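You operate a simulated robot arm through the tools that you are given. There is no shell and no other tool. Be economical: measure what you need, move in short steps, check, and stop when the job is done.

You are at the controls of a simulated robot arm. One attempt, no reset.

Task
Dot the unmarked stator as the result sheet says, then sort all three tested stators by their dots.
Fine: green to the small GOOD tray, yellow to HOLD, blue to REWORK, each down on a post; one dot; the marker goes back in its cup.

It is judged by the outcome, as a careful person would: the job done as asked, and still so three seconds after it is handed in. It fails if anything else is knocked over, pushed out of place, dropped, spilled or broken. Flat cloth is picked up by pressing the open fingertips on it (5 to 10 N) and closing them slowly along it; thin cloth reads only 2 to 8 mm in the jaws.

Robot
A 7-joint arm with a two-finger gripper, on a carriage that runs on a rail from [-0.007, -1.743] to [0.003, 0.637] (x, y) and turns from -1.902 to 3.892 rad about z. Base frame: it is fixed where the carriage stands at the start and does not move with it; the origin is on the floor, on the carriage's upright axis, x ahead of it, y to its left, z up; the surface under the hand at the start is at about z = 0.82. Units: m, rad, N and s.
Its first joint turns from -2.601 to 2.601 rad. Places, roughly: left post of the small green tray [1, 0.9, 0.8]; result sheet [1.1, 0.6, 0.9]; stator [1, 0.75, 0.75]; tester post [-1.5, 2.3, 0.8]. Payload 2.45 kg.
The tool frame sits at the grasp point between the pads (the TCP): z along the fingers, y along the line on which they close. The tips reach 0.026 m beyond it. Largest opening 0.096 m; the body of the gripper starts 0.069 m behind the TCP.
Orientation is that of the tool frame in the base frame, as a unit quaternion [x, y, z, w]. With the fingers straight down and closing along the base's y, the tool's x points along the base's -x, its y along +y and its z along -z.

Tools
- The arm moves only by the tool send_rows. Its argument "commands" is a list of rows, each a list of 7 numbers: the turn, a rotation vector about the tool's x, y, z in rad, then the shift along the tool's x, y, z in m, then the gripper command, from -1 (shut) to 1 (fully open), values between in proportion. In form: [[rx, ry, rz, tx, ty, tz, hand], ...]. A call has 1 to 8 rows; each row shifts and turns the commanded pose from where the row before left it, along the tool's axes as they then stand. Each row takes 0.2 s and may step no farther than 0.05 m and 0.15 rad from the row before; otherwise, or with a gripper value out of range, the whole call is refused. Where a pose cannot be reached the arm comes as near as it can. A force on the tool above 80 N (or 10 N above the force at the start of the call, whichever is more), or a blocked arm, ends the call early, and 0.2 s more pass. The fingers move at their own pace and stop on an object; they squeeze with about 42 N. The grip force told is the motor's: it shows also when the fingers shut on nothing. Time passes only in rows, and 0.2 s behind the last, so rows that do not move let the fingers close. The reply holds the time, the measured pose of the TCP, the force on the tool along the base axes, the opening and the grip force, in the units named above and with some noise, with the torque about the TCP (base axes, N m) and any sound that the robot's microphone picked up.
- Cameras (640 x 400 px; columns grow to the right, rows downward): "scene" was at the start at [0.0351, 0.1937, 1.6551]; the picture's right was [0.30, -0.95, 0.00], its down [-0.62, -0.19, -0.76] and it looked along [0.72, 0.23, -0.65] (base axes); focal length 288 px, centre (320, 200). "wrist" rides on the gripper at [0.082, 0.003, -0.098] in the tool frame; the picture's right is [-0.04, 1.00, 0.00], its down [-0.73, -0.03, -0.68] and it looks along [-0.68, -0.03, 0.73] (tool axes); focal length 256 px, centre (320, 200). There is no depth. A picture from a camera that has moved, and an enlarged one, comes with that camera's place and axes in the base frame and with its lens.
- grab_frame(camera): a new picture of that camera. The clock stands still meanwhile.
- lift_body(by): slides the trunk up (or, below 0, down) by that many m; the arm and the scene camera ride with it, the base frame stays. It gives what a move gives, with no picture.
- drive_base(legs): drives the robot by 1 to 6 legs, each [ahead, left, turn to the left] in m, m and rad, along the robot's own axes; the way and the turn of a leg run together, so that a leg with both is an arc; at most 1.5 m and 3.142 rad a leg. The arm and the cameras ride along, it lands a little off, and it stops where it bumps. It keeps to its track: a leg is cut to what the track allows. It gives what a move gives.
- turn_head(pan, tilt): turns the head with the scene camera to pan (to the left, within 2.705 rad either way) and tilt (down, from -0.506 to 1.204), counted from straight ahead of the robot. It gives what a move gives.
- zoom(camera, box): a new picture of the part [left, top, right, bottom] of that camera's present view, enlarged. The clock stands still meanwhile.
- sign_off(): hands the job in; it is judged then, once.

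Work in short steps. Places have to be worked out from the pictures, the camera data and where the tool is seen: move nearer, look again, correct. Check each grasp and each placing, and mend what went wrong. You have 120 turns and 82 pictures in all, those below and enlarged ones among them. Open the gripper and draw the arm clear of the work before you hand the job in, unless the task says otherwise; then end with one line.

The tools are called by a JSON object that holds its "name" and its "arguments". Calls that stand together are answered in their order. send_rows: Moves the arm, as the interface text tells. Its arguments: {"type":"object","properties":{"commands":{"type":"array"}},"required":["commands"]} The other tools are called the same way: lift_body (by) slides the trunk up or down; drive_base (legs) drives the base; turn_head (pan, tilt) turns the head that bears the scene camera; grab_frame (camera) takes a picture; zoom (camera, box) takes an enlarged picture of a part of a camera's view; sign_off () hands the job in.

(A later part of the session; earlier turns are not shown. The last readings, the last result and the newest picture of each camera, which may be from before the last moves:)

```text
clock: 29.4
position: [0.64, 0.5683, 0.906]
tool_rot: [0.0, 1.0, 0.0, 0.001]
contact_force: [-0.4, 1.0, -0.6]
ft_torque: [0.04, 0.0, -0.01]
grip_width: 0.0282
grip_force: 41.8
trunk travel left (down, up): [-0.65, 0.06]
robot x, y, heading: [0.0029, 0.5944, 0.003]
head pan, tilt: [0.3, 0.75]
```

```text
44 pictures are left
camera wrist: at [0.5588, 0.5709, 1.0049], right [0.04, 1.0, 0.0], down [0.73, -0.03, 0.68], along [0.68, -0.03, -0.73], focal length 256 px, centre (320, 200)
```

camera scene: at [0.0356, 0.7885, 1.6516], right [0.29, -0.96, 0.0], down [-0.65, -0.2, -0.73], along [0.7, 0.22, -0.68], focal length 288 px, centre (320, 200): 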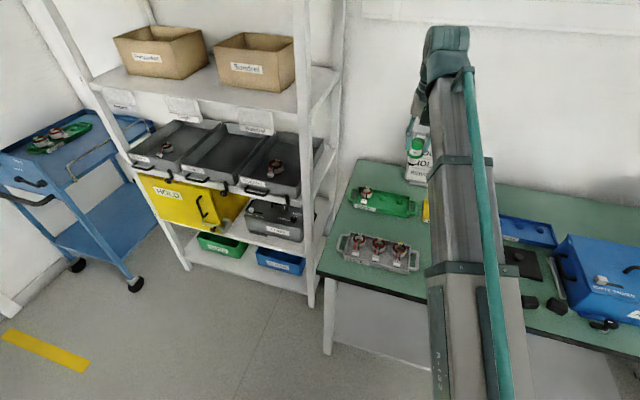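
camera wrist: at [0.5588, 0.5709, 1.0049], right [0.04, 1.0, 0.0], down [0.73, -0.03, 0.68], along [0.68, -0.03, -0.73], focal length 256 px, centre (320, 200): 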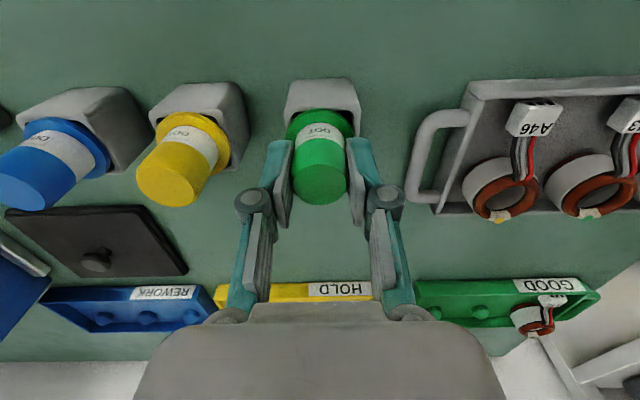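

Seated as before; I release and rise.

{"name": "send_rows", "arguments": {"commands": [[0, 0, 0, 0, 0, 0.001, -1], [0, 0, 0, 0, 0, 0, -0.1], [0, 0, 0, 0, 0, 0, 0.15], [0, 0, 0, 0, 0, 0, 0.15], [0, 0, 0, 0, 0, -0.03, 0.15], [0, 0, 0, 0, 0, -0.04, 0.15], [0, 0, 0, 0, 0, -0.05, 0.25], [0, 0, 0, 0, 0, 0, 0.25]]}}

{"name": "grab_frame", "arguments": {"camera": "wrist"}}

```text
clock: 31.2
position: [0.6393, 0.5687, 1.024]
tool_rot: [0.001, 1.0, 0.0, 0.0]
contact_force: [0.4, 0.1, 0.1]
ft_torque: [-0.01, 0.0, -0.02]
grip_width: 0.06
grip_force: 0.1
trunk travel left (down, up): [-0.65, 0.06]
robot x, y, heading: [-0.0026, 0.5946, -0.002]
head pan, tilt: [0.3, 0.75]
```

```text
43 pictures are left
camera wrist: at [0.5581, 0.5724, 1.1232], right [0.04, 1.0, 0.0], down [0.73, -0.03, 0.68], along [0.68, -0.03, -0.73], focal length 256 px, centre (320, 200)
```

wrist: 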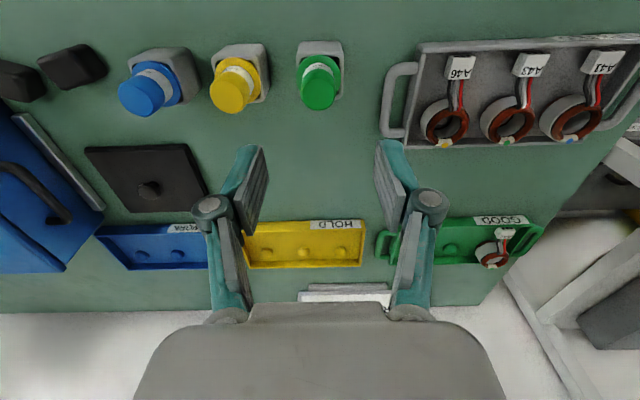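

Marker is back in its cup. Next A46 (yellow): I move above its estimated centre (0.698, 0.7085) with a 55 mm opening.

{"name": "send_rows", "arguments": {"commands": [[0, 0, 0, -0.0147, 0.035, 0, 0.15], [0, 0, 0, -0.0147, 0.035, 0, 0.15], [0, 0, 0, -0.0147, 0.035, 0, 0.15], [0, 0, 0, -0.0147, 0.035, 0.02, 0.15], [0, 0, 0, 0, 0, 0.04, 0.15], [0, 0, 0, 0, 0, 0, 0.15]]}}

{"name": "grab_frame", "arguments": {"camera": "wrist"}}

{"name": "zoom", "arguments": {"camera": "scene", "box": [340, 190, 440, 280]}}

```text
clock: 32.6
position: [0.6987, 0.7074, 0.9658]
tool_rot: [0.001, 1.0, 0.0, 0.0]
contact_force: [0.1, -0.3, 0.8]
ft_torque: [-0.01, -0.05, 0.02]
grip_width: 0.0549
grip_force: 0.0
trunk travel left (down, up): [-0.65, 0.06]
robot x, y, heading: [0.0027, 0.5975, -0.0]
head pan, tilt: [0.3, 0.75]
```

```text
42 pictures are left
camera wrist: at [0.6176, 0.7109, 1.0636], right [0.04, 1.0, 0.0], down [0.73, -0.03, 0.68], along [0.68, -0.03, -0.73], focal length 256 px, centre (320, 200)
```

wrist: 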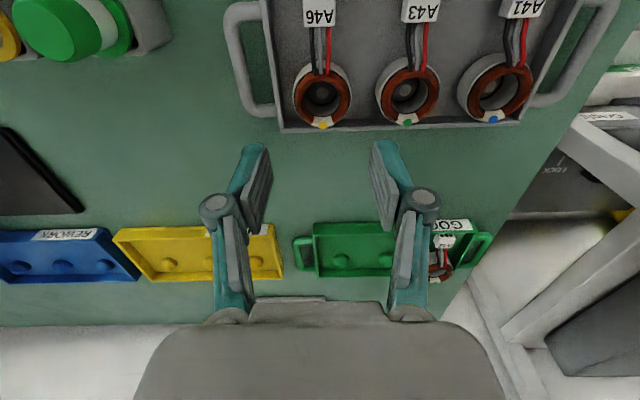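

```text
4.44 times, centred on (390, 235) of scene
camera zoom: at [0.0361, 0.7882, 1.6516], right [0.29, -0.96, 0.0], down [-0.65, -0.2, -0.73], along [0.7, 0.22, -0.68], focal length 1280 px, centre (9, 44)
```

zoom: 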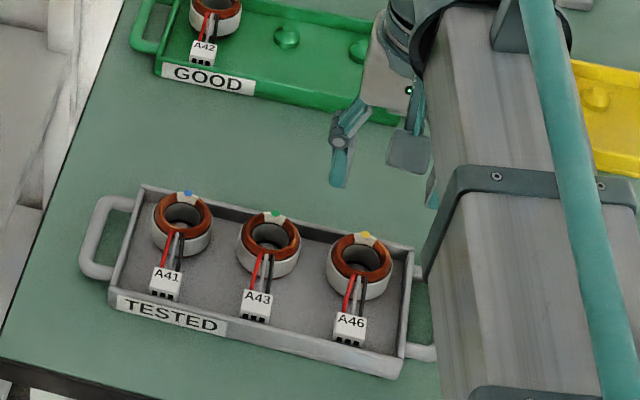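

A46 centre refined to ≈(0.696, 0.7095). Shift slightly and descend to z 0.867.

{"name": "send_rows", "arguments": {"commands": [[0, 0, 0, 0.002, 0.002, 0.03, 0.15], [0, 0, 0, 0, 0, 0.03, 0.15], [0, 0, 0, 0, 0, 0.02, 0.15], [0, 0, 0, 0, 0, 0.01, 0.15], [0, 0, 0, 0, 0, 0.0085, 0.15], [0, 0, 0, 0, 0, 0, 0.15]]}}

{"name": "grab_frame", "arguments": {"camera": "wrist"}}

```text
clock: 34.0
position: [0.6972, 0.7097, 0.8676]
tool_rot: [0.0, 1.0, 0.0, 0.0]
contact_force: [0.5, 0.4, 3.3]
ft_torque: [-0.06, 0.02, -0.01]
grip_width: 0.0556
grip_force: 0.1
trunk travel left (down, up): [-0.65, 0.06]
robot x, y, heading: [0.0017, 0.5942, -0.004]
head pan, tilt: [0.3, 0.75]
```

```text
40 pictures are left
camera wrist: at [0.6162, 0.7128, 0.9655], right [0.04, 1.0, 0.0], down [0.73, -0.03, 0.68], along [0.68, -0.03, -0.73], focal length 256 px, centre (320, 200)
```

wrist: 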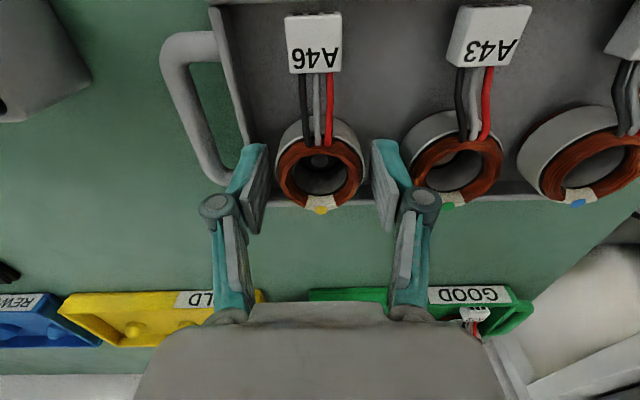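

A 3 N reading and the −y finger near the tray wall; the ring sits slightly toward +y. I raise 4 mm, narrow and shift +y 1.5 mm before closing.

{"name": "send_rows", "arguments": {"commands": [[0, 0, 0, 0, 0, -0.004, 0.15], [0, 0, 0, 0, 0.0015, 0, 0.1], [0, 0, 0, 0, 0, 0, 0.1]]}}

{"name": "zoom", "arguments": {"camera": "wrist", "box": [200, 90, 460, 252]}}

```text
clock: 34.8
position: [0.6987, 0.7115, 0.8713]
tool_rot: [0.001, 1.0, 0.0, 0.0]
contact_force: [-0.2, 0.7, -1.5]
ft_torque: [-0.01, 0.0, 0.03]
grip_width: 0.0528
grip_force: 0.1
trunk travel left (down, up): [-0.65, 0.06]
robot x, y, heading: [0.0046, 0.5944, -0.002]
head pan, tilt: [0.3, 0.75]
```

```text
2.46 times, centred on (330, 171) of wrist
camera zoom: at [0.6165, 0.7145, 0.9693], right [0.04, 1.0, 0.0], down [0.73, -0.03, 0.68], along [0.68, -0.03, -0.73], focal length 630 px, centre (295, 271)
```

zoom: 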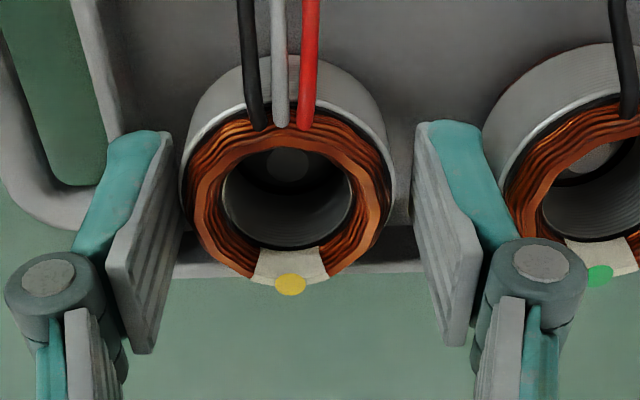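

Now the ring is centred between the pads. I lower 3 mm and close.

{"name": "send_rows", "arguments": {"commands": [[0, 0, 0, 0, -0.0005, 0.003, 0.1], [0, 0, 0, 0, 0, 0, 0], [0, 0, 0, 0, 0, 0, -0.3], [0, 0, 0, 0, 0, 0, -0.3], [0, 0, 0, 0, 0, 0, -0.3]]}}

{"name": "send_rows", "arguments": {"commands": [[0, 0, 0, 0, 0, -0.01, -0.3], [0, 0, 0, 0, 0, -0.02, -0.3], [0, 0, 0, 0, 0, -0.04, -0.3], [0, 0, 0, 0, 0, -0.04, -0.3], [0, 0, 0, 0, 0, -0.02, -0.3], [0, 0, 0, 0, 0, 0, -0.3]]}}

{"name": "grab_frame", "arguments": {"camera": "wrist"}}

```text
clock: 36.0
position: [0.6972, 0.7116, 0.8677]
tool_rot: [0.001, 1.0, 0.0, 0.0]
contact_force: [0.8, -0.8, 4.0]
ft_torque: [-0.02, -0.03, 0.0]
grip_width: 0.0469
grip_force: 41.5
trunk travel left (down, up): [-0.65, 0.06]
robot x, y, heading: [0.0026, 0.596, -0.005]
head pan, tilt: [0.3, 0.75]
```

```text
clock: 37.4
position: [0.6979, 0.7118, 0.9984]
tool_rot: [0.002, 1.0, 0.0, 0.0]
contact_force: [0.1, 0.3, -1.9]
ft_torque: [0.02, -0.01, -0.02]
grip_width: 0.0468
grip_force: 42.1
trunk travel left (down, up): [-0.65, 0.06]
robot x, y, heading: [0.0044, 0.5917, -0.003]
head pan, tilt: [0.3, 0.75]
```

```text
38 pictures are left
camera wrist: at [0.6166, 0.7142, 1.0967], right [0.04, 1.0, 0.0], down [0.73, -0.03, 0.68], along [0.68, -0.03, -0.73], focal length 256 px, centre (320, 200)
```

wrist: 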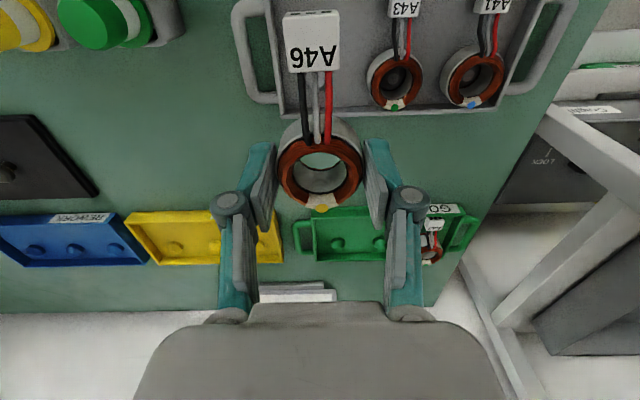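

A46 held at 46.9 mm. I move to a vantage for measuring the HOLD tray's posts.

{"name": "send_rows", "arguments": {"commands": [[0, 0, 0, -0.03, 0, -0.025, -0.3], [0, 0, 0, -0.035, -0.005, -0.025, -0.3], [0, 0, 0, -0.035, -0.005, 0, -0.3], [0, 0, 0, 0, 0, 0, -0.3]]}}

{"name": "zoom", "arguments": {"camera": "wrist", "box": [90, 130, 290, 255]}}

{"name": "zoom", "arguments": {"camera": "scene", "box": [340, 170, 500, 270]}}

```text
clock: 38.4
position: [0.7975, 0.7025, 1.0462]
tool_rot: [0.0, 1.0, 0.0, 0.0]
contact_force: [-0.4, -0.1, -1.5]
ft_torque: [0.0, 0.01, 0.02]
grip_width: 0.0468
grip_force: 41.8
trunk travel left (down, up): [-0.65, 0.06]
robot x, y, heading: [0.0031, 0.5953, -0.001]
head pan, tilt: [0.3, 0.75]
```

```text
3.20 times, centred on (190, 192) of wrist
camera zoom: at [0.7156, 0.7042, 1.1454], right [0.04, 1.0, 0.0], down [0.73, -0.03, 0.68], along [0.68, -0.03, -0.73], focal length 819 px, centre (736, 224)
```

zoom: 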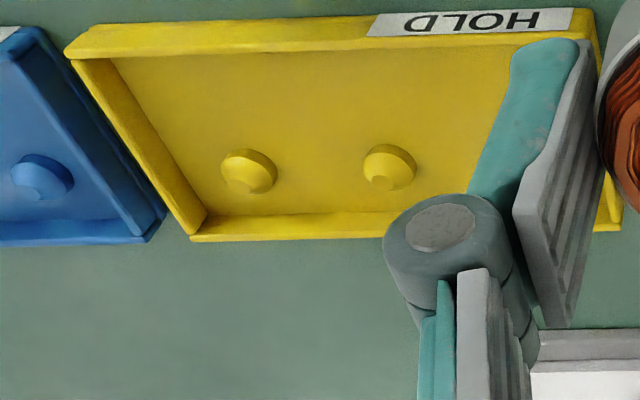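

```text
4.00 times, centred on (420, 220) of scene
camera zoom: at [0.0363, 0.7883, 1.6516], right [0.29, -0.96, 0.0], down [-0.65, -0.2, -0.73], along [0.7, 0.22, -0.68], focal length 1152 px, centre (-80, 120)
```

zoom: 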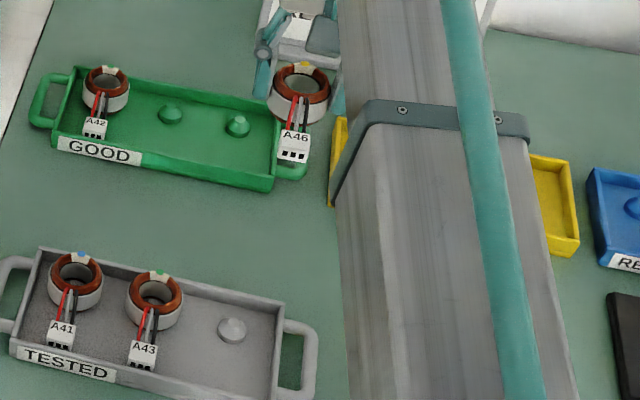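

The dome posts are visible; mid HOLD post ≈(0.953, 0.53). I drive right so the scene camera can see the HOLD tray beside the arm.

{"name": "drive_base", "arguments": {"legs": [[0, -0.23, 0]]}}

{"name": "grab_frame", "arguments": {"camera": "scene"}}

{"name": "grab_frame", "arguments": {"camera": "wrist"}}

```text
clock: 40.1
position: [0.7962, 0.4698, 1.0464]
tool_rot: [0.001, 1.0, 0.0, 0.0]
contact_force: [-0.1, 0.0, -1.0]
ft_torque: [0.03, -0.03, -0.02]
grip_width: 0.0468
grip_force: 41.9
trunk travel left (down, up): [-0.65, 0.06]
robot x, y, heading: [0.0018, 0.3683, -0.008]
head pan, tilt: [0.3, 0.75]
```

```text
35 pictures are left
camera scene: at [0.0357, 0.5584, 1.6517], right [0.29, -0.96, 0.0], down [-0.65, -0.2, -0.73], along [0.7, 0.21, -0.68], focal length 288 px, centre (320, 200)
```

scene: 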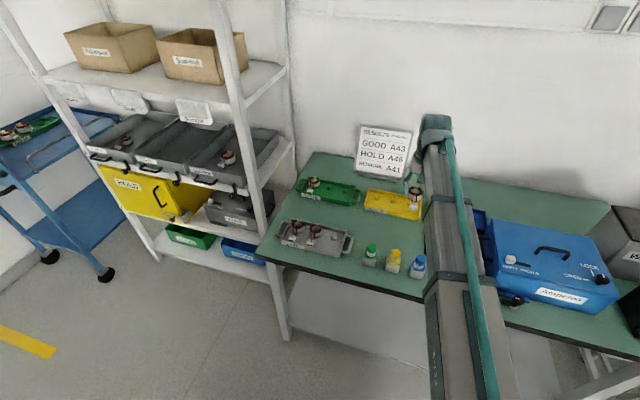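

```text
34 pictures are left
camera wrist: at [0.7147, 0.4732, 1.1453], right [0.04, 1.0, 0.0], down [0.73, -0.03, 0.68], along [0.68, -0.03, -0.73], focal length 256 px, centre (320, 200)
```

wrist: 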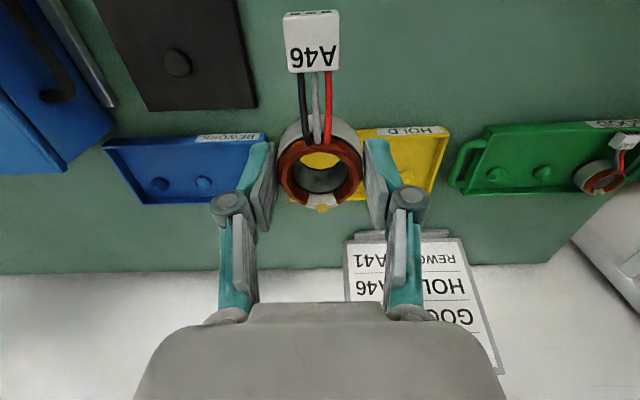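

Zoom scene on trays and wrist on the green/blue posts for triangulation.

{"name": "zoom", "arguments": {"camera": "scene", "box": [290, 160, 440, 240]}}

{"name": "zoom", "arguments": {"camera": "wrist", "box": [440, 110, 640, 230]}}

{"name": "zoom", "arguments": {"camera": "wrist", "box": [95, 125, 275, 215]}}

```text
4.27 times, centred on (365, 200) of scene
camera zoom: at [0.0357, 0.5584, 1.6517], right [0.29, -0.96, 0.0], down [-0.65, -0.2, -0.73], along [0.7, 0.21, -0.68], focal length 1228 px, centre (128, 200)
```

zoom: 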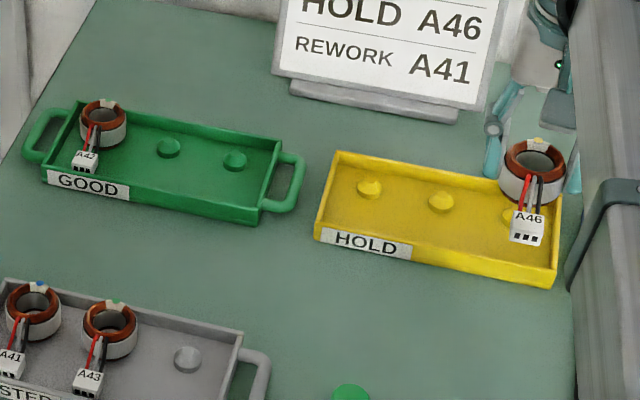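

```text
3.20 times, centred on (540, 170) of wrist
camera zoom: at [0.7147, 0.4732, 1.1453], right [0.04, 1.0, 0.0], down [0.73, -0.03, 0.68], along [0.68, -0.03, -0.73], focal length 819 px, centre (-384, 296)
```

zoom: 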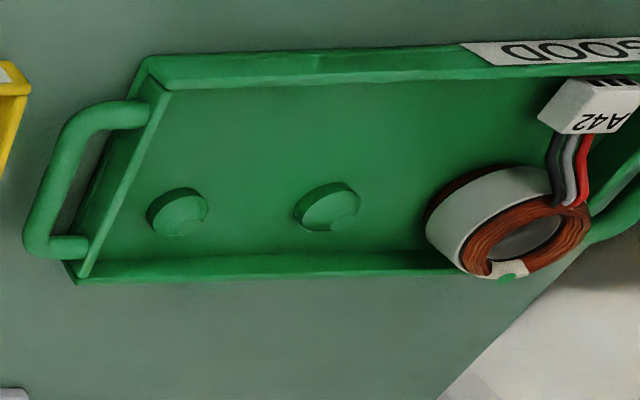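

```text
3.56 times, centred on (185, 170) of wrist
camera zoom: at [0.7147, 0.4732, 1.1453], right [0.04, 1.0, 0.0], down [0.73, -0.03, 0.68], along [0.68, -0.03, -0.73], focal length 910 px, centre (800, 307)
```

zoom: 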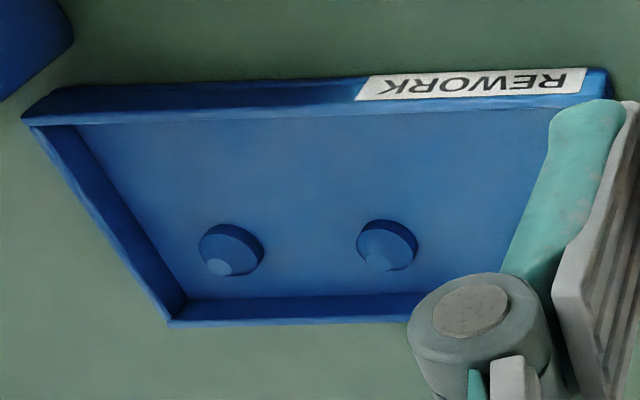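

HOLD mid post fused estimate (0.952, 0.527). I move above it at z 0.96 and check in the scene view.

{"name": "send_rows", "arguments": {"commands": [[0, 0, 0, -0.04, 0.0145, 0, -0.3], [0, 0, 0, -0.04, 0.0145, 0, -0.3], [0, 0, 0, -0.04, 0.0145, -0.01, -0.3], [0, 0, 0, -0.036, 0.0137, 0.01, -0.3], [0, 0, 0, 0, 0, 0.04, -0.3], [0, 0, 0, 0, 0, 0.04, -0.3], [0, 0, 0, 0, 0, 0, -0.3]]}}

{"name": "zoom", "arguments": {"camera": "scene", "box": [340, 165, 440, 230]}}

{"name": "grab_frame", "arguments": {"camera": "wrist"}}

```text
clock: 41.7
position: [0.9531, 0.5284, 0.9668]
tool_rot: [0.002, 1.0, 0.0, 0.0]
contact_force: [-0.4, -0.3, -1.9]
ft_torque: [-0.02, 0.0, 0.0]
grip_width: 0.0469
grip_force: 41.5
trunk travel left (down, up): [-0.65, 0.06]
robot x, y, heading: [0.0004, 0.3606, -0.003]
head pan, tilt: [0.3, 0.75]
```

```text
6.15 times, centred on (390, 198) of scene
camera zoom: at [0.0357, 0.5592, 1.6516], right [0.29, -0.96, 0.0], down [-0.65, -0.2, -0.73], along [0.7, 0.21, -0.68], focal length 1772 px, centre (-111, 215)
```

zoom: 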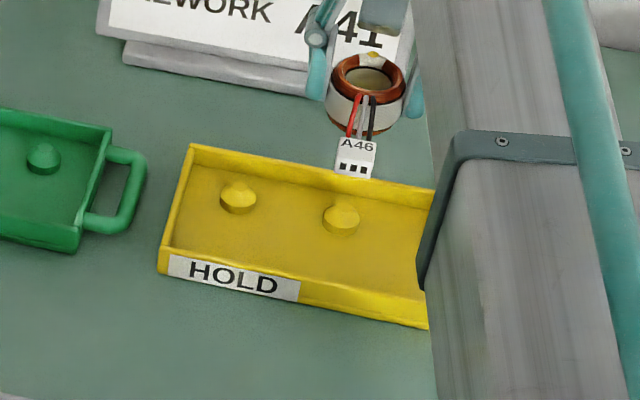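

```text
29 pictures are left
camera wrist: at [0.8717, 0.5315, 1.0657], right [0.04, 1.0, 0.0], down [0.73, -0.03, 0.68], along [0.68, -0.03, -0.73], focal length 256 px, centre (320, 200)
```

wrist: 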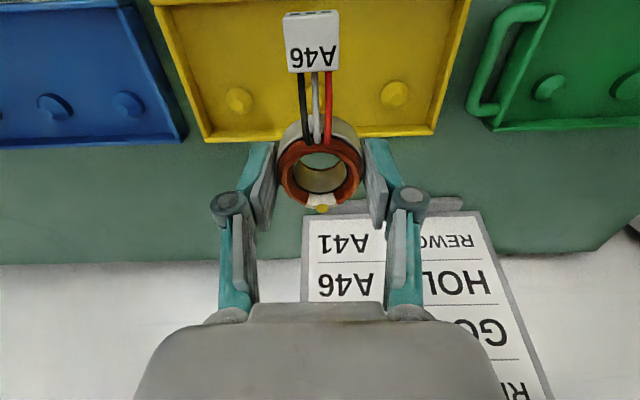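

Both views agree the post is at ≈(0.951, 0.5245). I correct −2 mm x, −4 mm y and descend to just above the post.

{"name": "send_rows", "arguments": {"commands": [[0, 0, 0, 0.002, -0.004, 0.02, -0.3], [0, 0, 0, 0, 0, 0.03, -0.3], [0, 0, 0, 0, 0, 0.02, -0.3], [0, 0, 0, 0, 0, 0.008, -0.3], [0, 0, 0, 0, 0, 0, -0.3]]}}

{"name": "zoom", "arguments": {"camera": "scene", "box": [355, 175, 425, 230]}}

```text
clock: 42.9
position: [0.9491, 0.5239, 0.8887]
tool_rot: [0.002, 1.0, 0.0, 0.0]
contact_force: [0.1, 0.1, -2.6]
ft_torque: [-0.03, 0.0, 0.0]
grip_width: 0.0472
grip_force: 42.1
trunk travel left (down, up): [-0.65, 0.06]
robot x, y, heading: [0.0026, 0.3689, -0.002]
head pan, tilt: [0.3, 0.75]
```

```text
7.27 times, centred on (390, 202) of scene
camera zoom: at [0.0357, 0.5592, 1.6516], right [0.29, -0.96, 0.0], down [-0.65, -0.2, -0.73], along [0.7, 0.21, -0.68], focal length 2094 px, centre (-189, 182)
```

zoom: 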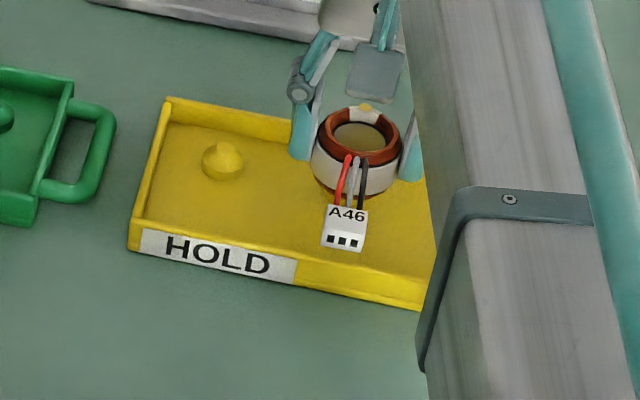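

Aligned above the post; stepping down gently watching the force.

{"name": "send_rows", "arguments": {"commands": [[0, 0, 0, -0.001, 0, 0.005, -0.3], [0, 0, 0, 0, 0, 0.005, -0.3], [0, 0, 0, 0, 0, 0.004, -0.3], [0, 0, 0, 0, 0, 0, -0.3]]}}

{"name": "send_rows", "arguments": {"commands": [[0, 0, 0, 0, 0, 0.003, -0.3], [0, 0, 0, 0, 0, 0, -0.3]]}}

```text
clock: 43.9
position: [0.951, 0.5225, 0.8771]
tool_rot: [0.001, 1.0, 0.001, 0.002]
contact_force: [8.5, 0.5, 18.7]
ft_torque: [0.04, 0.37, -0.03]
grip_width: 0.0471
grip_force: 42.4
trunk travel left (down, up): [-0.65, 0.06]
robot x, y, heading: [-0.0019, 0.3645, -0.001]
head pan, tilt: [0.3, 0.75]
```

```text
clock: 44.5
position: [0.9504, 0.5233, 0.8677]
tool_rot: [0.001, 1.0, 0.0, -0.003]
contact_force: [0.5, 0.4, -1.6]
ft_torque: [-0.01, -0.01, 0.0]
grip_width: 0.0467
grip_force: 41.9
trunk travel left (down, up): [-0.65, 0.06]
robot x, y, heading: [0.001, 0.3668, -0.002]
head pan, tilt: [0.3, 0.75]
```

It contacted the dome then slipped down on. I lower a little more to feel the seat.

{"name": "send_rows", "arguments": {"commands": [[0, 0, 0, 0, 0, 0.002, -0.3], [0, 0, 0, 0, 0, 0, -0.3]]}}

{"name": "zoom", "arguments": {"camera": "scene", "box": [355, 175, 425, 230]}}

```text
clock: 45.1
position: [0.9507, 0.5222, 0.8698]
tool_rot: [0.002, 1.0, 0.0, 0.0]
contact_force: [-1.4, -0.9, -2.2]
ft_torque: [0.01, 0.02, 0.02]
grip_width: 0.0469
grip_force: 42.1
trunk travel left (down, up): [-0.65, 0.06]
robot x, y, heading: [0.0027, 0.3672, -0.0]
head pan, tilt: [0.3, 0.75]
```

```text
7.27 times, centred on (390, 202) of scene
camera zoom: at [0.0358, 0.5592, 1.6516], right [0.29, -0.96, 0.0], down [-0.65, -0.2, -0.73], along [0.7, 0.21, -0.68], focal length 2094 px, centre (-189, 182)
```

zoom: 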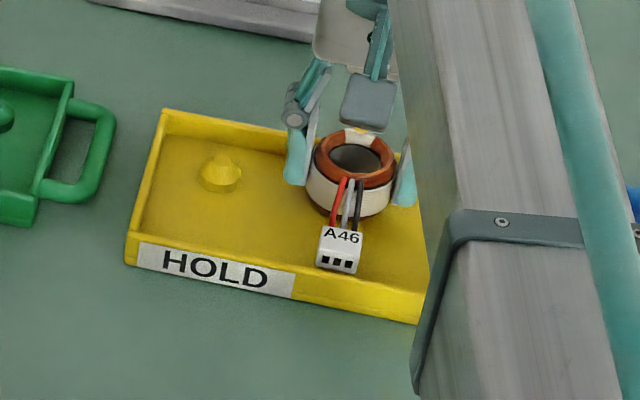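

The HOLD tray appears to have slid ~10 mm toward me during the snap. I check through the hole with the wrist camera.

{"name": "grab_frame", "arguments": {"camera": "wrist"}}

{"name": "zoom", "arguments": {"camera": "wrist", "box": [260, 90, 380, 220]}}

```text
26 pictures are left
camera wrist: at [0.8696, 0.5263, 0.968], right [0.04, 1.0, 0.0], down [0.73, -0.03, 0.68], along [0.68, -0.03, -0.73], focal length 256 px, centre (320, 200)
```

wrist: 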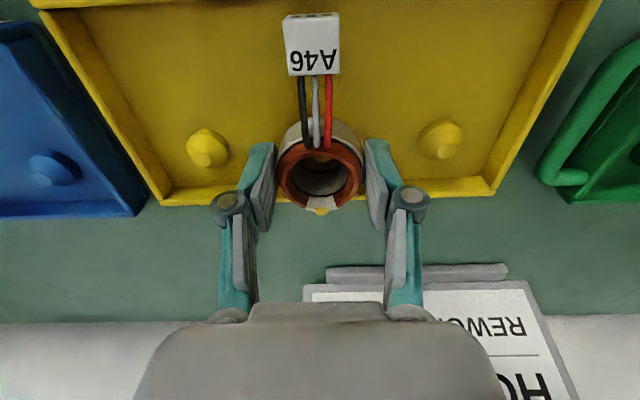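

```text
3.08 times, centred on (320, 155) of wrist
camera zoom: at [0.8696, 0.5263, 0.968], right [0.04, 1.0, 0.0], down [0.73, -0.03, 0.68], along [0.68, -0.03, -0.73], focal length 788 px, centre (320, 338)
```

zoom: 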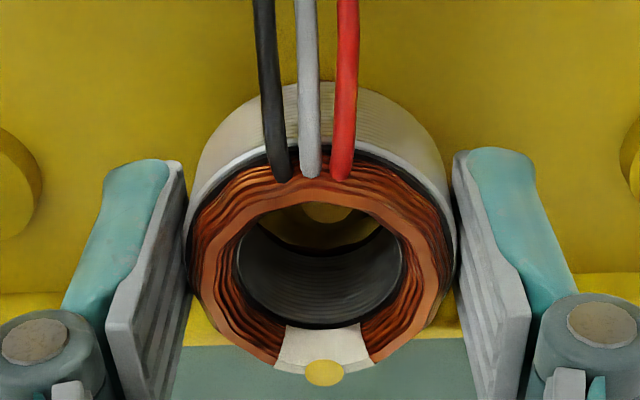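

Reinterpreting: the connector nudged the front wall, sliding the tray ~11 mm toward me; tray floors lie lower (~0.83), and the post is now at ≈(0.9485, 0.524), just under the hole. I trim and lower slowly onto it.

{"name": "send_rows", "arguments": {"commands": [[0, 0, 0, 0.002, 0.0015, 0, -0.3], [0, 0, 0, 0, 0, 0.003, -0.3], [0, 0, 0, 0, 0, 0, -0.3]]}}

{"name": "send_rows", "arguments": {"commands": [[0, 0, 0, 0, 0, 0.003, -0.3], [0, 0, 0, 0, 0, 0, -0.3]]}}

{"name": "send_rows", "arguments": {"commands": [[0, 0, 0, 0, 0, 0.003, -0.3], [0, 0, 0, 0, 0, 0, -0.3]]}}

```text
clock: 45.9
position: [0.9484, 0.5248, 0.8662]
tool_rot: [0.001, 1.0, 0.0, 0.0]
contact_force: [0.1, -0.3, 2.1]
ft_torque: [-0.08, -0.06, -0.01]
grip_width: 0.0469
grip_force: 42.2
trunk travel left (down, up): [-0.65, 0.06]
robot x, y, heading: [0.0005, 0.3692, -0.002]
head pan, tilt: [0.3, 0.75]
```

```text
clock: 46.5
position: [0.9483, 0.525, 0.8658]
tool_rot: [0.001, 1.0, 0.0, 0.002]
contact_force: [4.1, 1.3, 19.0]
ft_torque: [-0.22, -0.49, 0.04]
grip_width: 0.0472
grip_force: 42.7
trunk travel left (down, up): [-0.65, 0.06]
robot x, y, heading: [0.0035, 0.3658, 0.001]
head pan, tilt: [0.3, 0.75]
```

```text
clock: 47.1
position: [0.9474, 0.5233, 0.8639]
tool_rot: [0.002, 1.0, 0.0, 0.002]
contact_force: [6.7, 2.5, 27.6]
ft_torque: [0.05, -0.27, -0.01]
grip_width: 0.0467
grip_force: 42.4
trunk travel left (down, up): [-0.65, 0.06]
robot x, y, heading: [-0.0005, 0.3627, -0.003]
head pan, tilt: [0.3, 0.75]
```

{"name": "zoom", "arguments": {"camera": "wrist", "box": [180, 90, 460, 230]}}

```text
2.29 times, centred on (320, 160) of wrist
camera zoom: at [0.8664, 0.528, 0.9617], right [0.04, 1.0, 0.0], down [0.73, -0.03, 0.68], along [0.68, -0.03, -0.73], focal length 585 px, centre (320, 291)
```

zoom: 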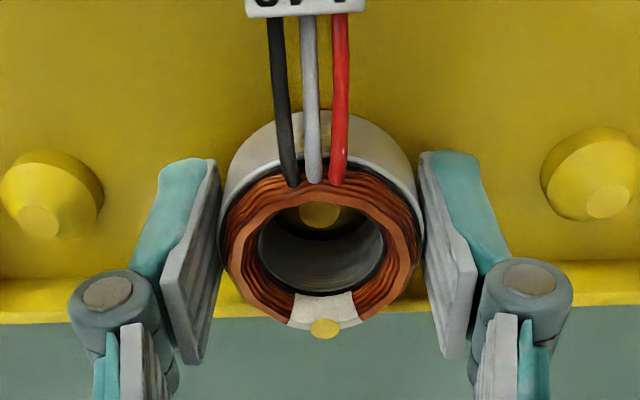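

The post top is centred in the hole and tips now bear on the tray floor: seated. Before releasing I ease up 2 mm and drag the tray back +x ~11 mm via its post to undo the slide.

{"name": "send_rows", "arguments": {"commands": [[0, 0, 0, 0, 0, -0.005, -0.3], [0, 0, 0, 0, 0, 0, -0.3], [0, 0, 0, -0.003, 0, 0, -0.3], [0, 0, 0, -0.003, 0, 0, -0.3], [0, 0, 0, -0.003, 0, 0, -0.3], [0, 0, 0, -0.002, 0, 0, -0.3], [0, 0, 0, 0, 0, 0, -0.3]]}}

{"name": "zoom", "arguments": {"camera": "scene", "box": [355, 175, 425, 230]}}

```text
clock: 48.7
position: [0.9589, 0.5251, 0.8654]
tool_rot: [0.002, 1.0, 0.0, 0.0]
contact_force: [0.1, -0.2, -2.1]
ft_torque: [0.03, -0.01, 0.02]
grip_width: 0.0467
grip_force: 42.2
trunk travel left (down, up): [-0.65, 0.06]
robot x, y, heading: [-0.0004, 0.3673, -0.006]
head pan, tilt: [0.3, 0.75]
```

```text
7.27 times, centred on (390, 202) of scene
camera zoom: at [0.0357, 0.5592, 1.6516], right [0.29, -0.96, 0.0], down [-0.65, -0.2, -0.73], along [0.7, 0.21, -0.68], focal length 2094 px, centre (-189, 182)
```

zoom: 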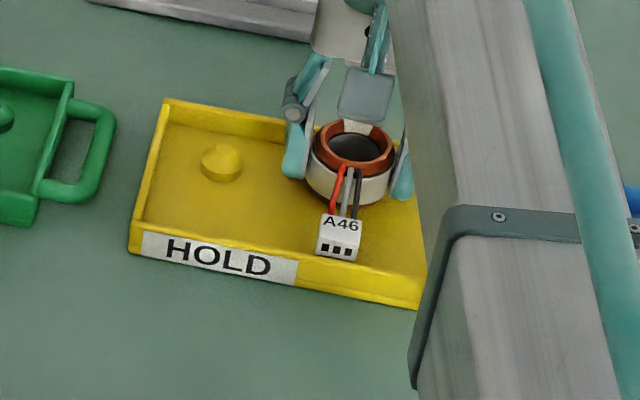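

Tray is back within ~2 mm of its original place and the stator is captured on its post. I lower slightly, release and rise.

{"name": "send_rows", "arguments": {"commands": [[0, 0, 0, 0, 0, 0.001, -0.3], [0, 0, 0, 0, 0, 0, 0], [0, 0, 0, 0, 0, 0, 0.15], [0, 0, 0, 0, 0, 0, 0.15], [0, 0, 0, 0, 0, -0.02, 0.15], [0, 0, 0, 0, 0, -0.04, 0.15], [0, 0, 0, 0, 0, -0.04, 0.15], [0, 0, 0, 0, 0, 0, 0.15]]}}

{"name": "grab_frame", "arguments": {"camera": "wrist"}}

```text
clock: 50.5
position: [0.9605, 0.5237, 0.9645]
tool_rot: [0.002, 1.0, 0.0, 0.0]
contact_force: [0.3, -0.5, -0.4]
ft_torque: [-0.01, 0.0, 0.01]
grip_width: 0.0553
grip_force: 0.0
trunk travel left (down, up): [-0.65, 0.06]
robot x, y, heading: [0.0015, 0.3668, -0.006]
head pan, tilt: [0.3, 0.75]
```

```text
22 pictures are left
camera wrist: at [0.8795, 0.5275, 1.0638], right [0.04, 1.0, 0.0], down [0.73, -0.03, 0.68], along [0.68, -0.03, -0.73], focal length 256 px, centre (320, 200)
```

wrist: 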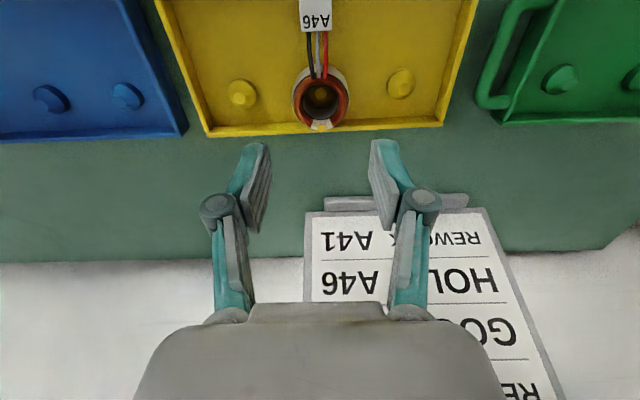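

A46 is seated on HOLD's mid post. Same geometry gives GOOD mid post ≈(0.960, 0.798) and REWORK mid ≈(0.960, 0.281). I raise, drive back left and go above A43.

{"name": "send_rows", "arguments": {"commands": [[0, 0, 0, 0.045, 0, -0.02, 0.1], [0, 0, 0, 0.045, 0, 0, 0.1], [0, 0, 0, 0.045, 0, 0, 0.1], [0, 0, 0, 0.045, 0, 0, 0.1], [0, 0, 0, 0.045, 0, 0, 0.1], [0, 0, 0, 0.038, 0, 0, 0.1], [0, 0, 0, 0, 0, 0, 0.1]]}}

{"name": "drive_base", "arguments": {"legs": [[0, 0.23, 0]]}}

```text
clock: 52.1
position: [0.6964, 0.5256, 0.9846]
tool_rot: [0.002, 1.0, 0.0, -0.001]
contact_force: [-0.1, -0.7, -0.1]
ft_torque: [0.01, -0.02, 0.03]
grip_width: 0.0529
grip_force: 0.1
trunk travel left (down, up): [-0.65, 0.06]
robot x, y, heading: [0.0037, 0.3661, -0.004]
head pan, tilt: [0.3, 0.75]
```

```text
clock: 53.9
position: [0.6986, 0.7578, 0.985]
tool_rot: [0.001, 1.0, 0.0, 0.0]
contact_force: [-0.1, 0.5, 0.0]
ft_torque: [-0.01, -0.03, 0.03]
grip_width: 0.0528
grip_force: 0.1
trunk travel left (down, up): [-0.65, 0.06]
robot x, y, heading: [-0.0002, 0.5942, -0.002]
head pan, tilt: [0.3, 0.75]
```

Move over A43 and check centring.

{"name": "send_rows", "arguments": {"commands": [[0, 0, 0, 0.001, 0.0225, 0, 0.1], [0, 0, 0, 0, 0, 0.04, 0.1], [0, 0, 0, 0, 0, 0.03, 0.1], [0, 0, 0, 0, 0, 0, 0.1]]}}

{"name": "zoom", "arguments": {"camera": "wrist", "box": [180, 60, 480, 240]}}

```text
clock: 54.9
position: [0.6965, 0.7803, 0.9152]
tool_rot: [0.001, 1.0, 0.0, 0.0]
contact_force: [0.2, -1.0, 0.7]
ft_torque: [-0.03, -0.01, 0.04]
grip_width: 0.0525
grip_force: 0.0
trunk travel left (down, up): [-0.65, 0.06]
robot x, y, heading: [0.0025, 0.598, 0.002]
head pan, tilt: [0.3, 0.75]
```

```text
2.13 times, centred on (330, 150) of wrist
camera zoom: at [0.6149, 0.7826, 1.0132], right [0.04, 1.0, 0.0], down [0.73, -0.03, 0.68], along [0.68, -0.03, -0.73], focal length 546 px, centre (299, 307)
```

zoom: 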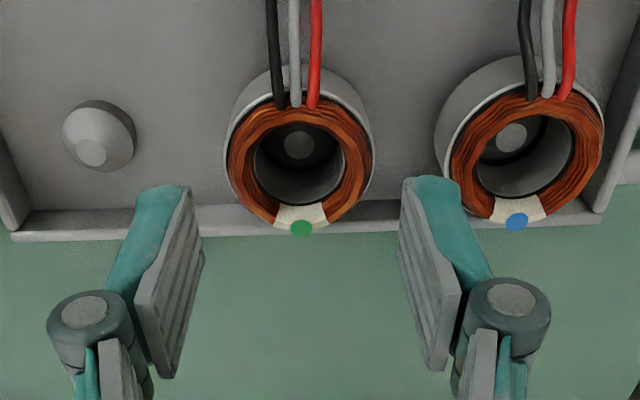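

Centred. Descend to z 0.869, close, and lift.

{"name": "send_rows", "arguments": {"commands": [[0, 0, 0, 0, 0.0005, 0.02, 0.1], [0, 0, 0, 0, 0, 0.016, 0.1], [0, 0, 0, 0, 0, 0.01, 0.1], [0, 0, 0, 0, 0, 0, 0.1], [0, 0, 0, 0, 0, 0, 0], [0, 0, 0, 0, 0, 0, -0.3], [0, 0, 0, 0, 0, 0, -0.3], [0, 0, 0, 0, 0, 0, -0.3]]}}

{"name": "send_rows", "arguments": {"commands": [[0, 0, 0, 0, 0, -0.01, -0.3], [0, 0, 0, 0, 0, -0.02, -0.3], [0, 0, 0, 0, 0, -0.04, -0.3], [0, 0, 0, 0, 0, -0.04, -0.3], [0, 0, 0, 0, 0, 0, -0.3]]}}

{"name": "grab_frame", "arguments": {"camera": "wrist"}}

```text
clock: 56.7
position: [0.6984, 0.7794, 0.8701]
tool_rot: [0.001, 1.0, 0.0, 0.0]
contact_force: [-0.5, 0.5, 1.3]
ft_torque: [-0.02, 0.0, 0.04]
grip_width: 0.0472
grip_force: 42.2
trunk travel left (down, up): [-0.65, 0.06]
robot x, y, heading: [-0.0009, 0.5983, 0.005]
head pan, tilt: [0.3, 0.75]
```

```text
clock: 57.9
position: [0.6974, 0.7792, 0.979]
tool_rot: [0.001, 1.0, 0.0, 0.0]
contact_force: [-0.3, 0.5, -2.1]
ft_torque: [0.02, -0.05, -0.01]
grip_width: 0.0471
grip_force: 41.5
trunk travel left (down, up): [-0.65, 0.06]
robot x, y, heading: [0.001, 0.5953, -0.003]
head pan, tilt: [0.3, 0.75]
```

```text
20 pictures are left
camera wrist: at [0.6164, 0.7824, 1.077], right [0.04, 1.0, 0.0], down [0.73, -0.03, 0.68], along [0.68, -0.03, -0.73], focal length 256 px, centre (320, 200)
```

wrist: 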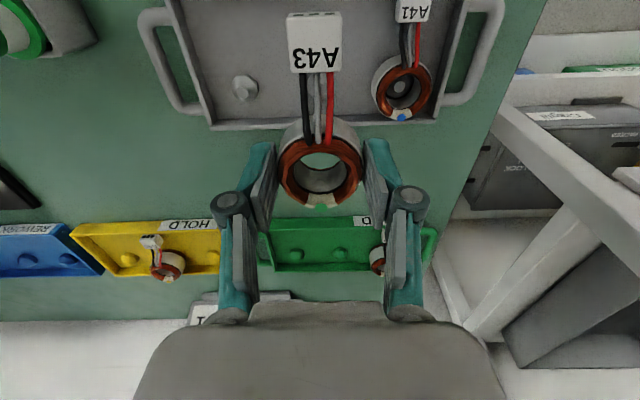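

A43 held. I drive 40 mm further left for reach, then move above the GOOD mid post.

{"name": "drive_base", "arguments": {"legs": [[0, 0.038, 0]]}}

{"name": "send_rows", "arguments": {"commands": [[0, 0, 0, -0.045, -0.003, 0, -0.3], [0, 0, 0, -0.045, -0.003, 0, -0.3], [0, 0, 0, -0.045, -0.003, 0, -0.3], [0, 0, 0, -0.045, -0.003, 0, -0.3], [0, 0, 0, -0.045, -0.003, 0, -0.3], [0, 0, 0, -0.037, -0.003, 0, -0.3], [0, 0, 0, 0, 0, 0, -0.3]]}}

{"name": "grab_frame", "arguments": {"camera": "wrist"}}

{"name": "zoom", "arguments": {"camera": "scene", "box": [340, 170, 440, 235]}}

```text
clock: 58.7
position: [0.6981, 0.8171, 0.9792]
tool_rot: [0.001, 1.0, 0.0, 0.0]
contact_force: [0.3, 0.6, -1.3]
ft_torque: [-0.03, 0.01, -0.01]
grip_width: 0.0466
grip_force: 42.1
trunk travel left (down, up): [-0.65, 0.06]
robot x, y, heading: [0.0019, 0.6343, 0.002]
head pan, tilt: [0.3, 0.75]
```

```text
clock: 60.3
position: [0.9613, 0.799, 0.9781]
tool_rot: [0.002, 1.0, 0.0, -0.001]
contact_force: [0.1, -0.2, -1.4]
ft_torque: [-0.05, -0.03, -0.01]
grip_width: 0.0471
grip_force: 42.0
trunk travel left (down, up): [-0.65, 0.06]
robot x, y, heading: [-0.0001, 0.6335, -0.003]
head pan, tilt: [0.3, 0.75]
```

```text
19 pictures are left
camera wrist: at [0.8788, 0.8025, 1.0773], right [0.04, 1.0, 0.0], down [0.73, -0.03, 0.68], along [0.68, -0.03, -0.73], focal length 256 px, centre (320, 200)
```

wrist: 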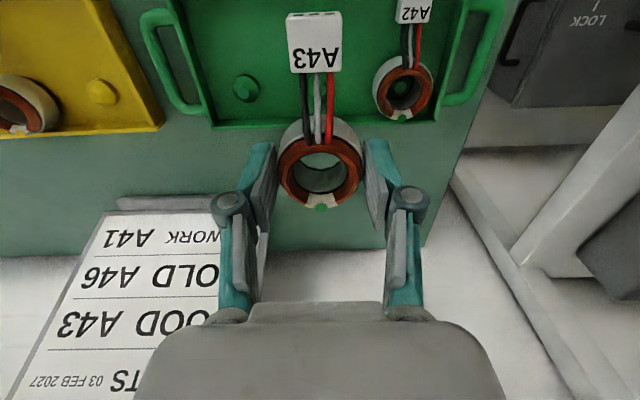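

```text
6.15 times, centred on (390, 202) of scene
camera zoom: at [0.0365, 0.8278, 1.6516], right [0.29, -0.96, 0.0], down [-0.65, -0.2, -0.73], along [0.7, 0.22, -0.68], focal length 1772 px, centre (-111, 185)
```

zoom: 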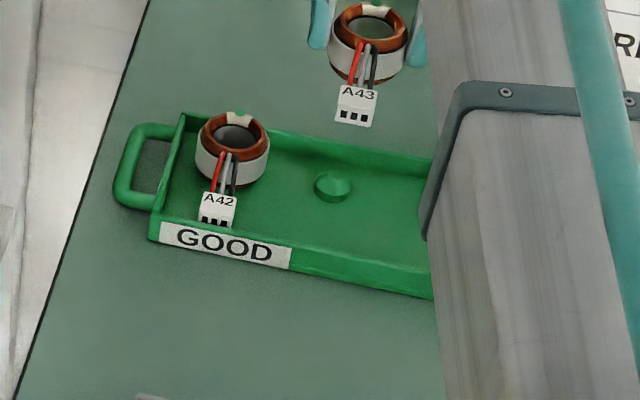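

Post computed at ≈(0.9605, 0.7995); the hand is within 1 mm. I descend to just above and then step.

{"name": "send_rows", "arguments": {"commands": [[0, 0, 0, 0, 0.0005, 0.03, -0.3], [0, 0, 0, 0, 0, 0.03, -0.3], [0, 0, 0, 0, 0, 0.025, -0.3], [0, 0, 0, 0, 0, 0, -0.3]]}}

{"name": "zoom", "arguments": {"camera": "wrist", "box": [200, 0, 480, 220]}}

{"name": "zoom", "arguments": {"camera": "scene", "box": [355, 175, 425, 230]}}

```text
clock: 61.3
position: [0.9595, 0.8005, 0.8945]
tool_rot: [0.001, 1.0, -0.001, 0.0]
contact_force: [0.0, 0.7, -1.7]
ft_torque: [0.0, -0.02, -0.02]
grip_width: 0.0469
grip_force: 41.6
trunk travel left (down, up): [-0.65, 0.06]
robot x, y, heading: [0.0021, 0.6346, -0.005]
head pan, tilt: [0.3, 0.75]
```

```text
1.82 times, centred on (340, 110) of wrist
camera zoom: at [0.8785, 0.8028, 0.9924], right [0.04, 1.0, 0.0], down [0.73, -0.03, 0.68], along [0.68, -0.03, -0.73], focal length 465 px, centre (284, 364)
```

zoom: 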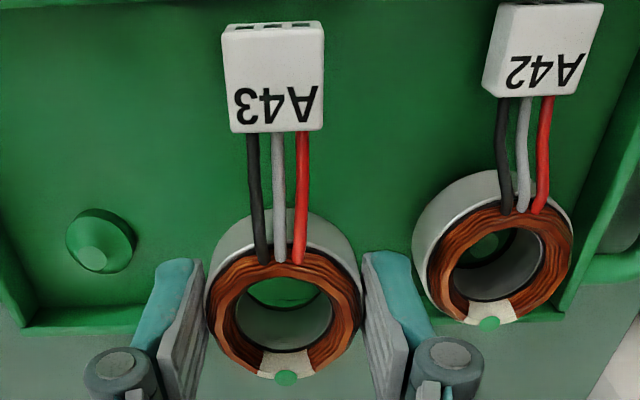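

```text
7.27 times, centred on (390, 202) of scene
camera zoom: at [0.0366, 0.8278, 1.6516], right [0.29, -0.96, 0.0], down [-0.65, -0.2, -0.73], along [0.7, 0.22, -0.68], focal length 2094 px, centre (-189, 182)
```

zoom: 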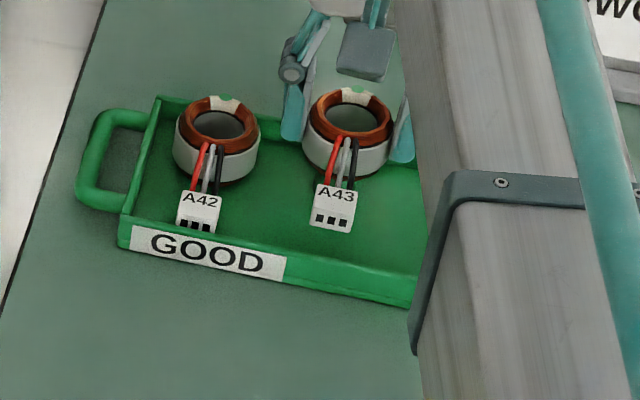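

Alignment looks right; step down with force monitoring.

{"name": "send_rows", "arguments": {"commands": [[0, 0, 0, 0, 0, 0.006, -0.3], [0, 0, 0, 0, 0, 0.005, -0.3], [0, 0, 0, 0, 0, 0, -0.3]]}}

{"name": "send_rows", "arguments": {"commands": [[0, 0, 0, 0, 0, 0.005, -0.3], [0, 0, 0, 0, 0, 0, -0.3]]}}

{"name": "send_rows", "arguments": {"commands": [[0, 0, 0, 0, 0, 0.005, -0.3], [0, 0, 0, 0, 0, 0, -0.3]]}}

```text
clock: 62.1
position: [0.959, 0.7999, 0.8811]
tool_rot: [0.0, 1.0, -0.001, 0.0]
contact_force: [-0.1, -0.1, -1.3]
ft_torque: [0.03, -0.02, 0.03]
grip_width: 0.0468
grip_force: 42.2
trunk travel left (down, up): [-0.65, 0.06]
robot x, y, heading: [0.0019, 0.6349, -0.003]
head pan, tilt: [0.3, 0.75]
```

```text
clock: 62.7
position: [0.9591, 0.8004, 0.8774]
tool_rot: [0.0, 1.0, 0.0, 0.0]
contact_force: [0.6, -0.4, -1.8]
ft_torque: [0.0, 0.0, -0.04]
grip_width: 0.047
grip_force: 42.2
trunk travel left (down, up): [-0.65, 0.06]
robot x, y, heading: [-0.0008, 0.6342, -0.0]
head pan, tilt: [0.3, 0.75]
```

```text
clock: 63.3
position: [0.9613, 0.7997, 0.8724]
tool_rot: [0.001, 1.0, 0.0, 0.0]
contact_force: [0.3, -0.8, -1.0]
ft_torque: [-0.01, 0.01, 0.01]
grip_width: 0.0468
grip_force: 42.0
trunk travel left (down, up): [-0.65, 0.06]
robot x, y, heading: [-0.0003, 0.6347, -0.002]
head pan, tilt: [0.3, 0.75]
```

No contact yet; continue in 2–3 mm steps.

{"name": "send_rows", "arguments": {"commands": [[0, 0, 0, 0, 0, 0.003, -0.3], [0, 0, 0, 0, 0, 0, -0.3]]}}

{"name": "send_rows", "arguments": {"commands": [[0, 0, 0, 0, 0, 0.002, -0.3], [0, 0, 0, 0, 0, 0, -0.3]]}}

{"name": "zoom", "arguments": {"camera": "wrist", "box": [180, 60, 480, 240]}}

```text
clock: 63.9
position: [0.9598, 0.7995, 0.87]
tool_rot: [0.0, 1.0, 0.0, 0.0]
contact_force: [-0.3, 0.7, -0.9]
ft_torque: [-0.05, -0.02, -0.04]
grip_width: 0.0469
grip_force: 41.8
trunk travel left (down, up): [-0.65, 0.06]
robot x, y, heading: [0.0047, 0.636, -0.0]
head pan, tilt: [0.3, 0.75]
```

```text
clock: 64.5
position: [0.9598, 0.7998, 0.8696]
tool_rot: [0.001, 1.0, 0.0, 0.0]
contact_force: [2.9, 0.4, 11.4]
ft_torque: [-0.01, 0.0, -0.01]
grip_width: 0.0467
grip_force: 42.0
trunk travel left (down, up): [-0.65, 0.06]
robot x, y, heading: [0.0026, 0.6367, -0.001]
head pan, tilt: [0.3, 0.75]
```

```text
2.13 times, centred on (330, 150) of wrist
camera zoom: at [0.8784, 0.8026, 0.9675], right [0.04, 1.0, 0.0], down [0.73, -0.03, 0.68], along [0.68, -0.03, -0.73], focal length 546 px, centre (299, 307)
```

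zoom: 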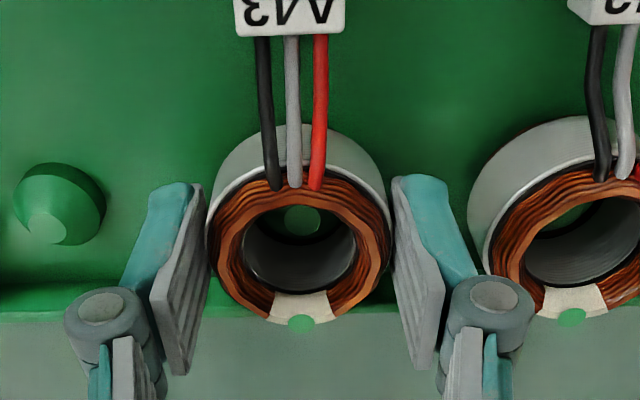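

Flat contact with zero torque and the post centred in the hole: seated. I press 1 mm, release and rise.

{"name": "send_rows", "arguments": {"commands": [[0, 0, 0, 0, 0, 0.001, -0.3], [0, 0, 0, 0, 0, 0, 0], [0, 0, 0, 0, 0, 0, 0.12], [0, 0, 0, 0, 0, 0, 0.12], [0, 0, 0, 0, 0, -0.02, 0.12], [0, 0, 0, 0, 0, -0.04, 0.12], [0, 0, 0, 0, 0, -0.05, 0.12], [0, 0, 0, 0, 0, 0, 0.12]]}}

{"name": "grab_frame", "arguments": {"camera": "wrist"}}

```text
clock: 66.3
position: [0.9592, 0.7984, 0.9769]
tool_rot: [0.001, 1.0, 0.0, 0.0]
contact_force: [0.1, 0.3, 0.8]
ft_torque: [0.0, 0.04, 0.02]
grip_width: 0.0539
grip_force: 0.2
trunk travel left (down, up): [-0.65, 0.06]
robot x, y, heading: [-0.0007, 0.6336, 0.001]
head pan, tilt: [0.3, 0.75]
```

```text
14 pictures are left
camera wrist: at [0.8775, 0.8014, 1.0755], right [0.04, 1.0, 0.0], down [0.73, -0.03, 0.68], along [0.68, -0.03, -0.73], focal length 256 px, centre (320, 200)
```

wrist: 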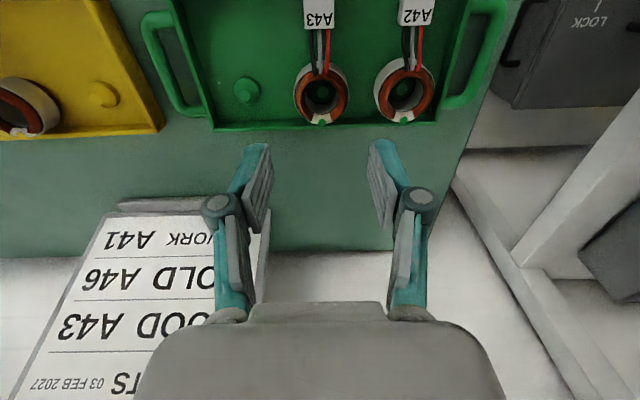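

A43 sits level with A42 in GOOD. Now above A41 at ≈(0.6975, 0.8495).

{"name": "send_rows", "arguments": {"commands": [[0, 0, 0, 0.044, 0.0085, 0, 0.1], [0, 0, 0, 0.044, 0.0085, 0, 0.1], [0, 0, 0, 0.044, 0.0085, 0, 0.1], [0, 0, 0, 0.044, 0.0085, 0, 0.1], [0, 0, 0, 0.044, 0.0085, 0, 0.1], [0, 0, 0, 0.042, 0.0085, 0.02, 0.1], [0, 0, 0, 0, 0, 0.04, 0.1], [0, 0, 0, 0, 0, 0, 0.1]]}}

{"name": "zoom", "arguments": {"camera": "wrist", "box": [180, 60, 480, 240]}}

```text
clock: 68.1
position: [0.6984, 0.85, 0.9162]
tool_rot: [0.001, 1.0, 0.0, 0.0]
contact_force: [0.3, -0.1, -0.4]
ft_torque: [-0.05, 0.02, 0.04]
grip_width: 0.0523
grip_force: 0.1
trunk travel left (down, up): [-0.65, 0.06]
robot x, y, heading: [0.0036, 0.6337, -0.001]
head pan, tilt: [0.3, 0.75]
```

```text
2.13 times, centred on (330, 150) of wrist
camera zoom: at [0.6169, 0.8539, 1.0141], right [0.04, 1.0, 0.0], down [0.73, -0.03, 0.68], along [0.68, -0.03, -0.73], focal length 546 px, centre (299, 307)
```

zoom: 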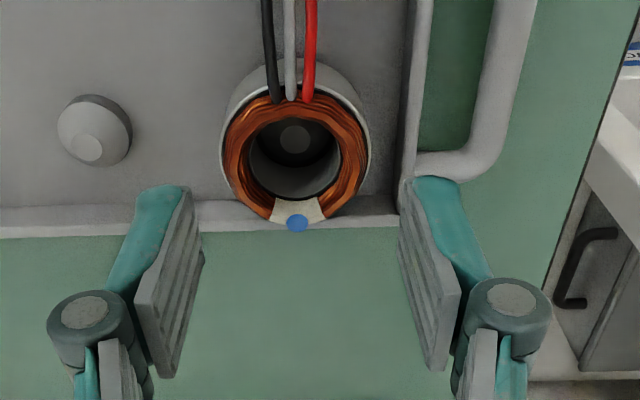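

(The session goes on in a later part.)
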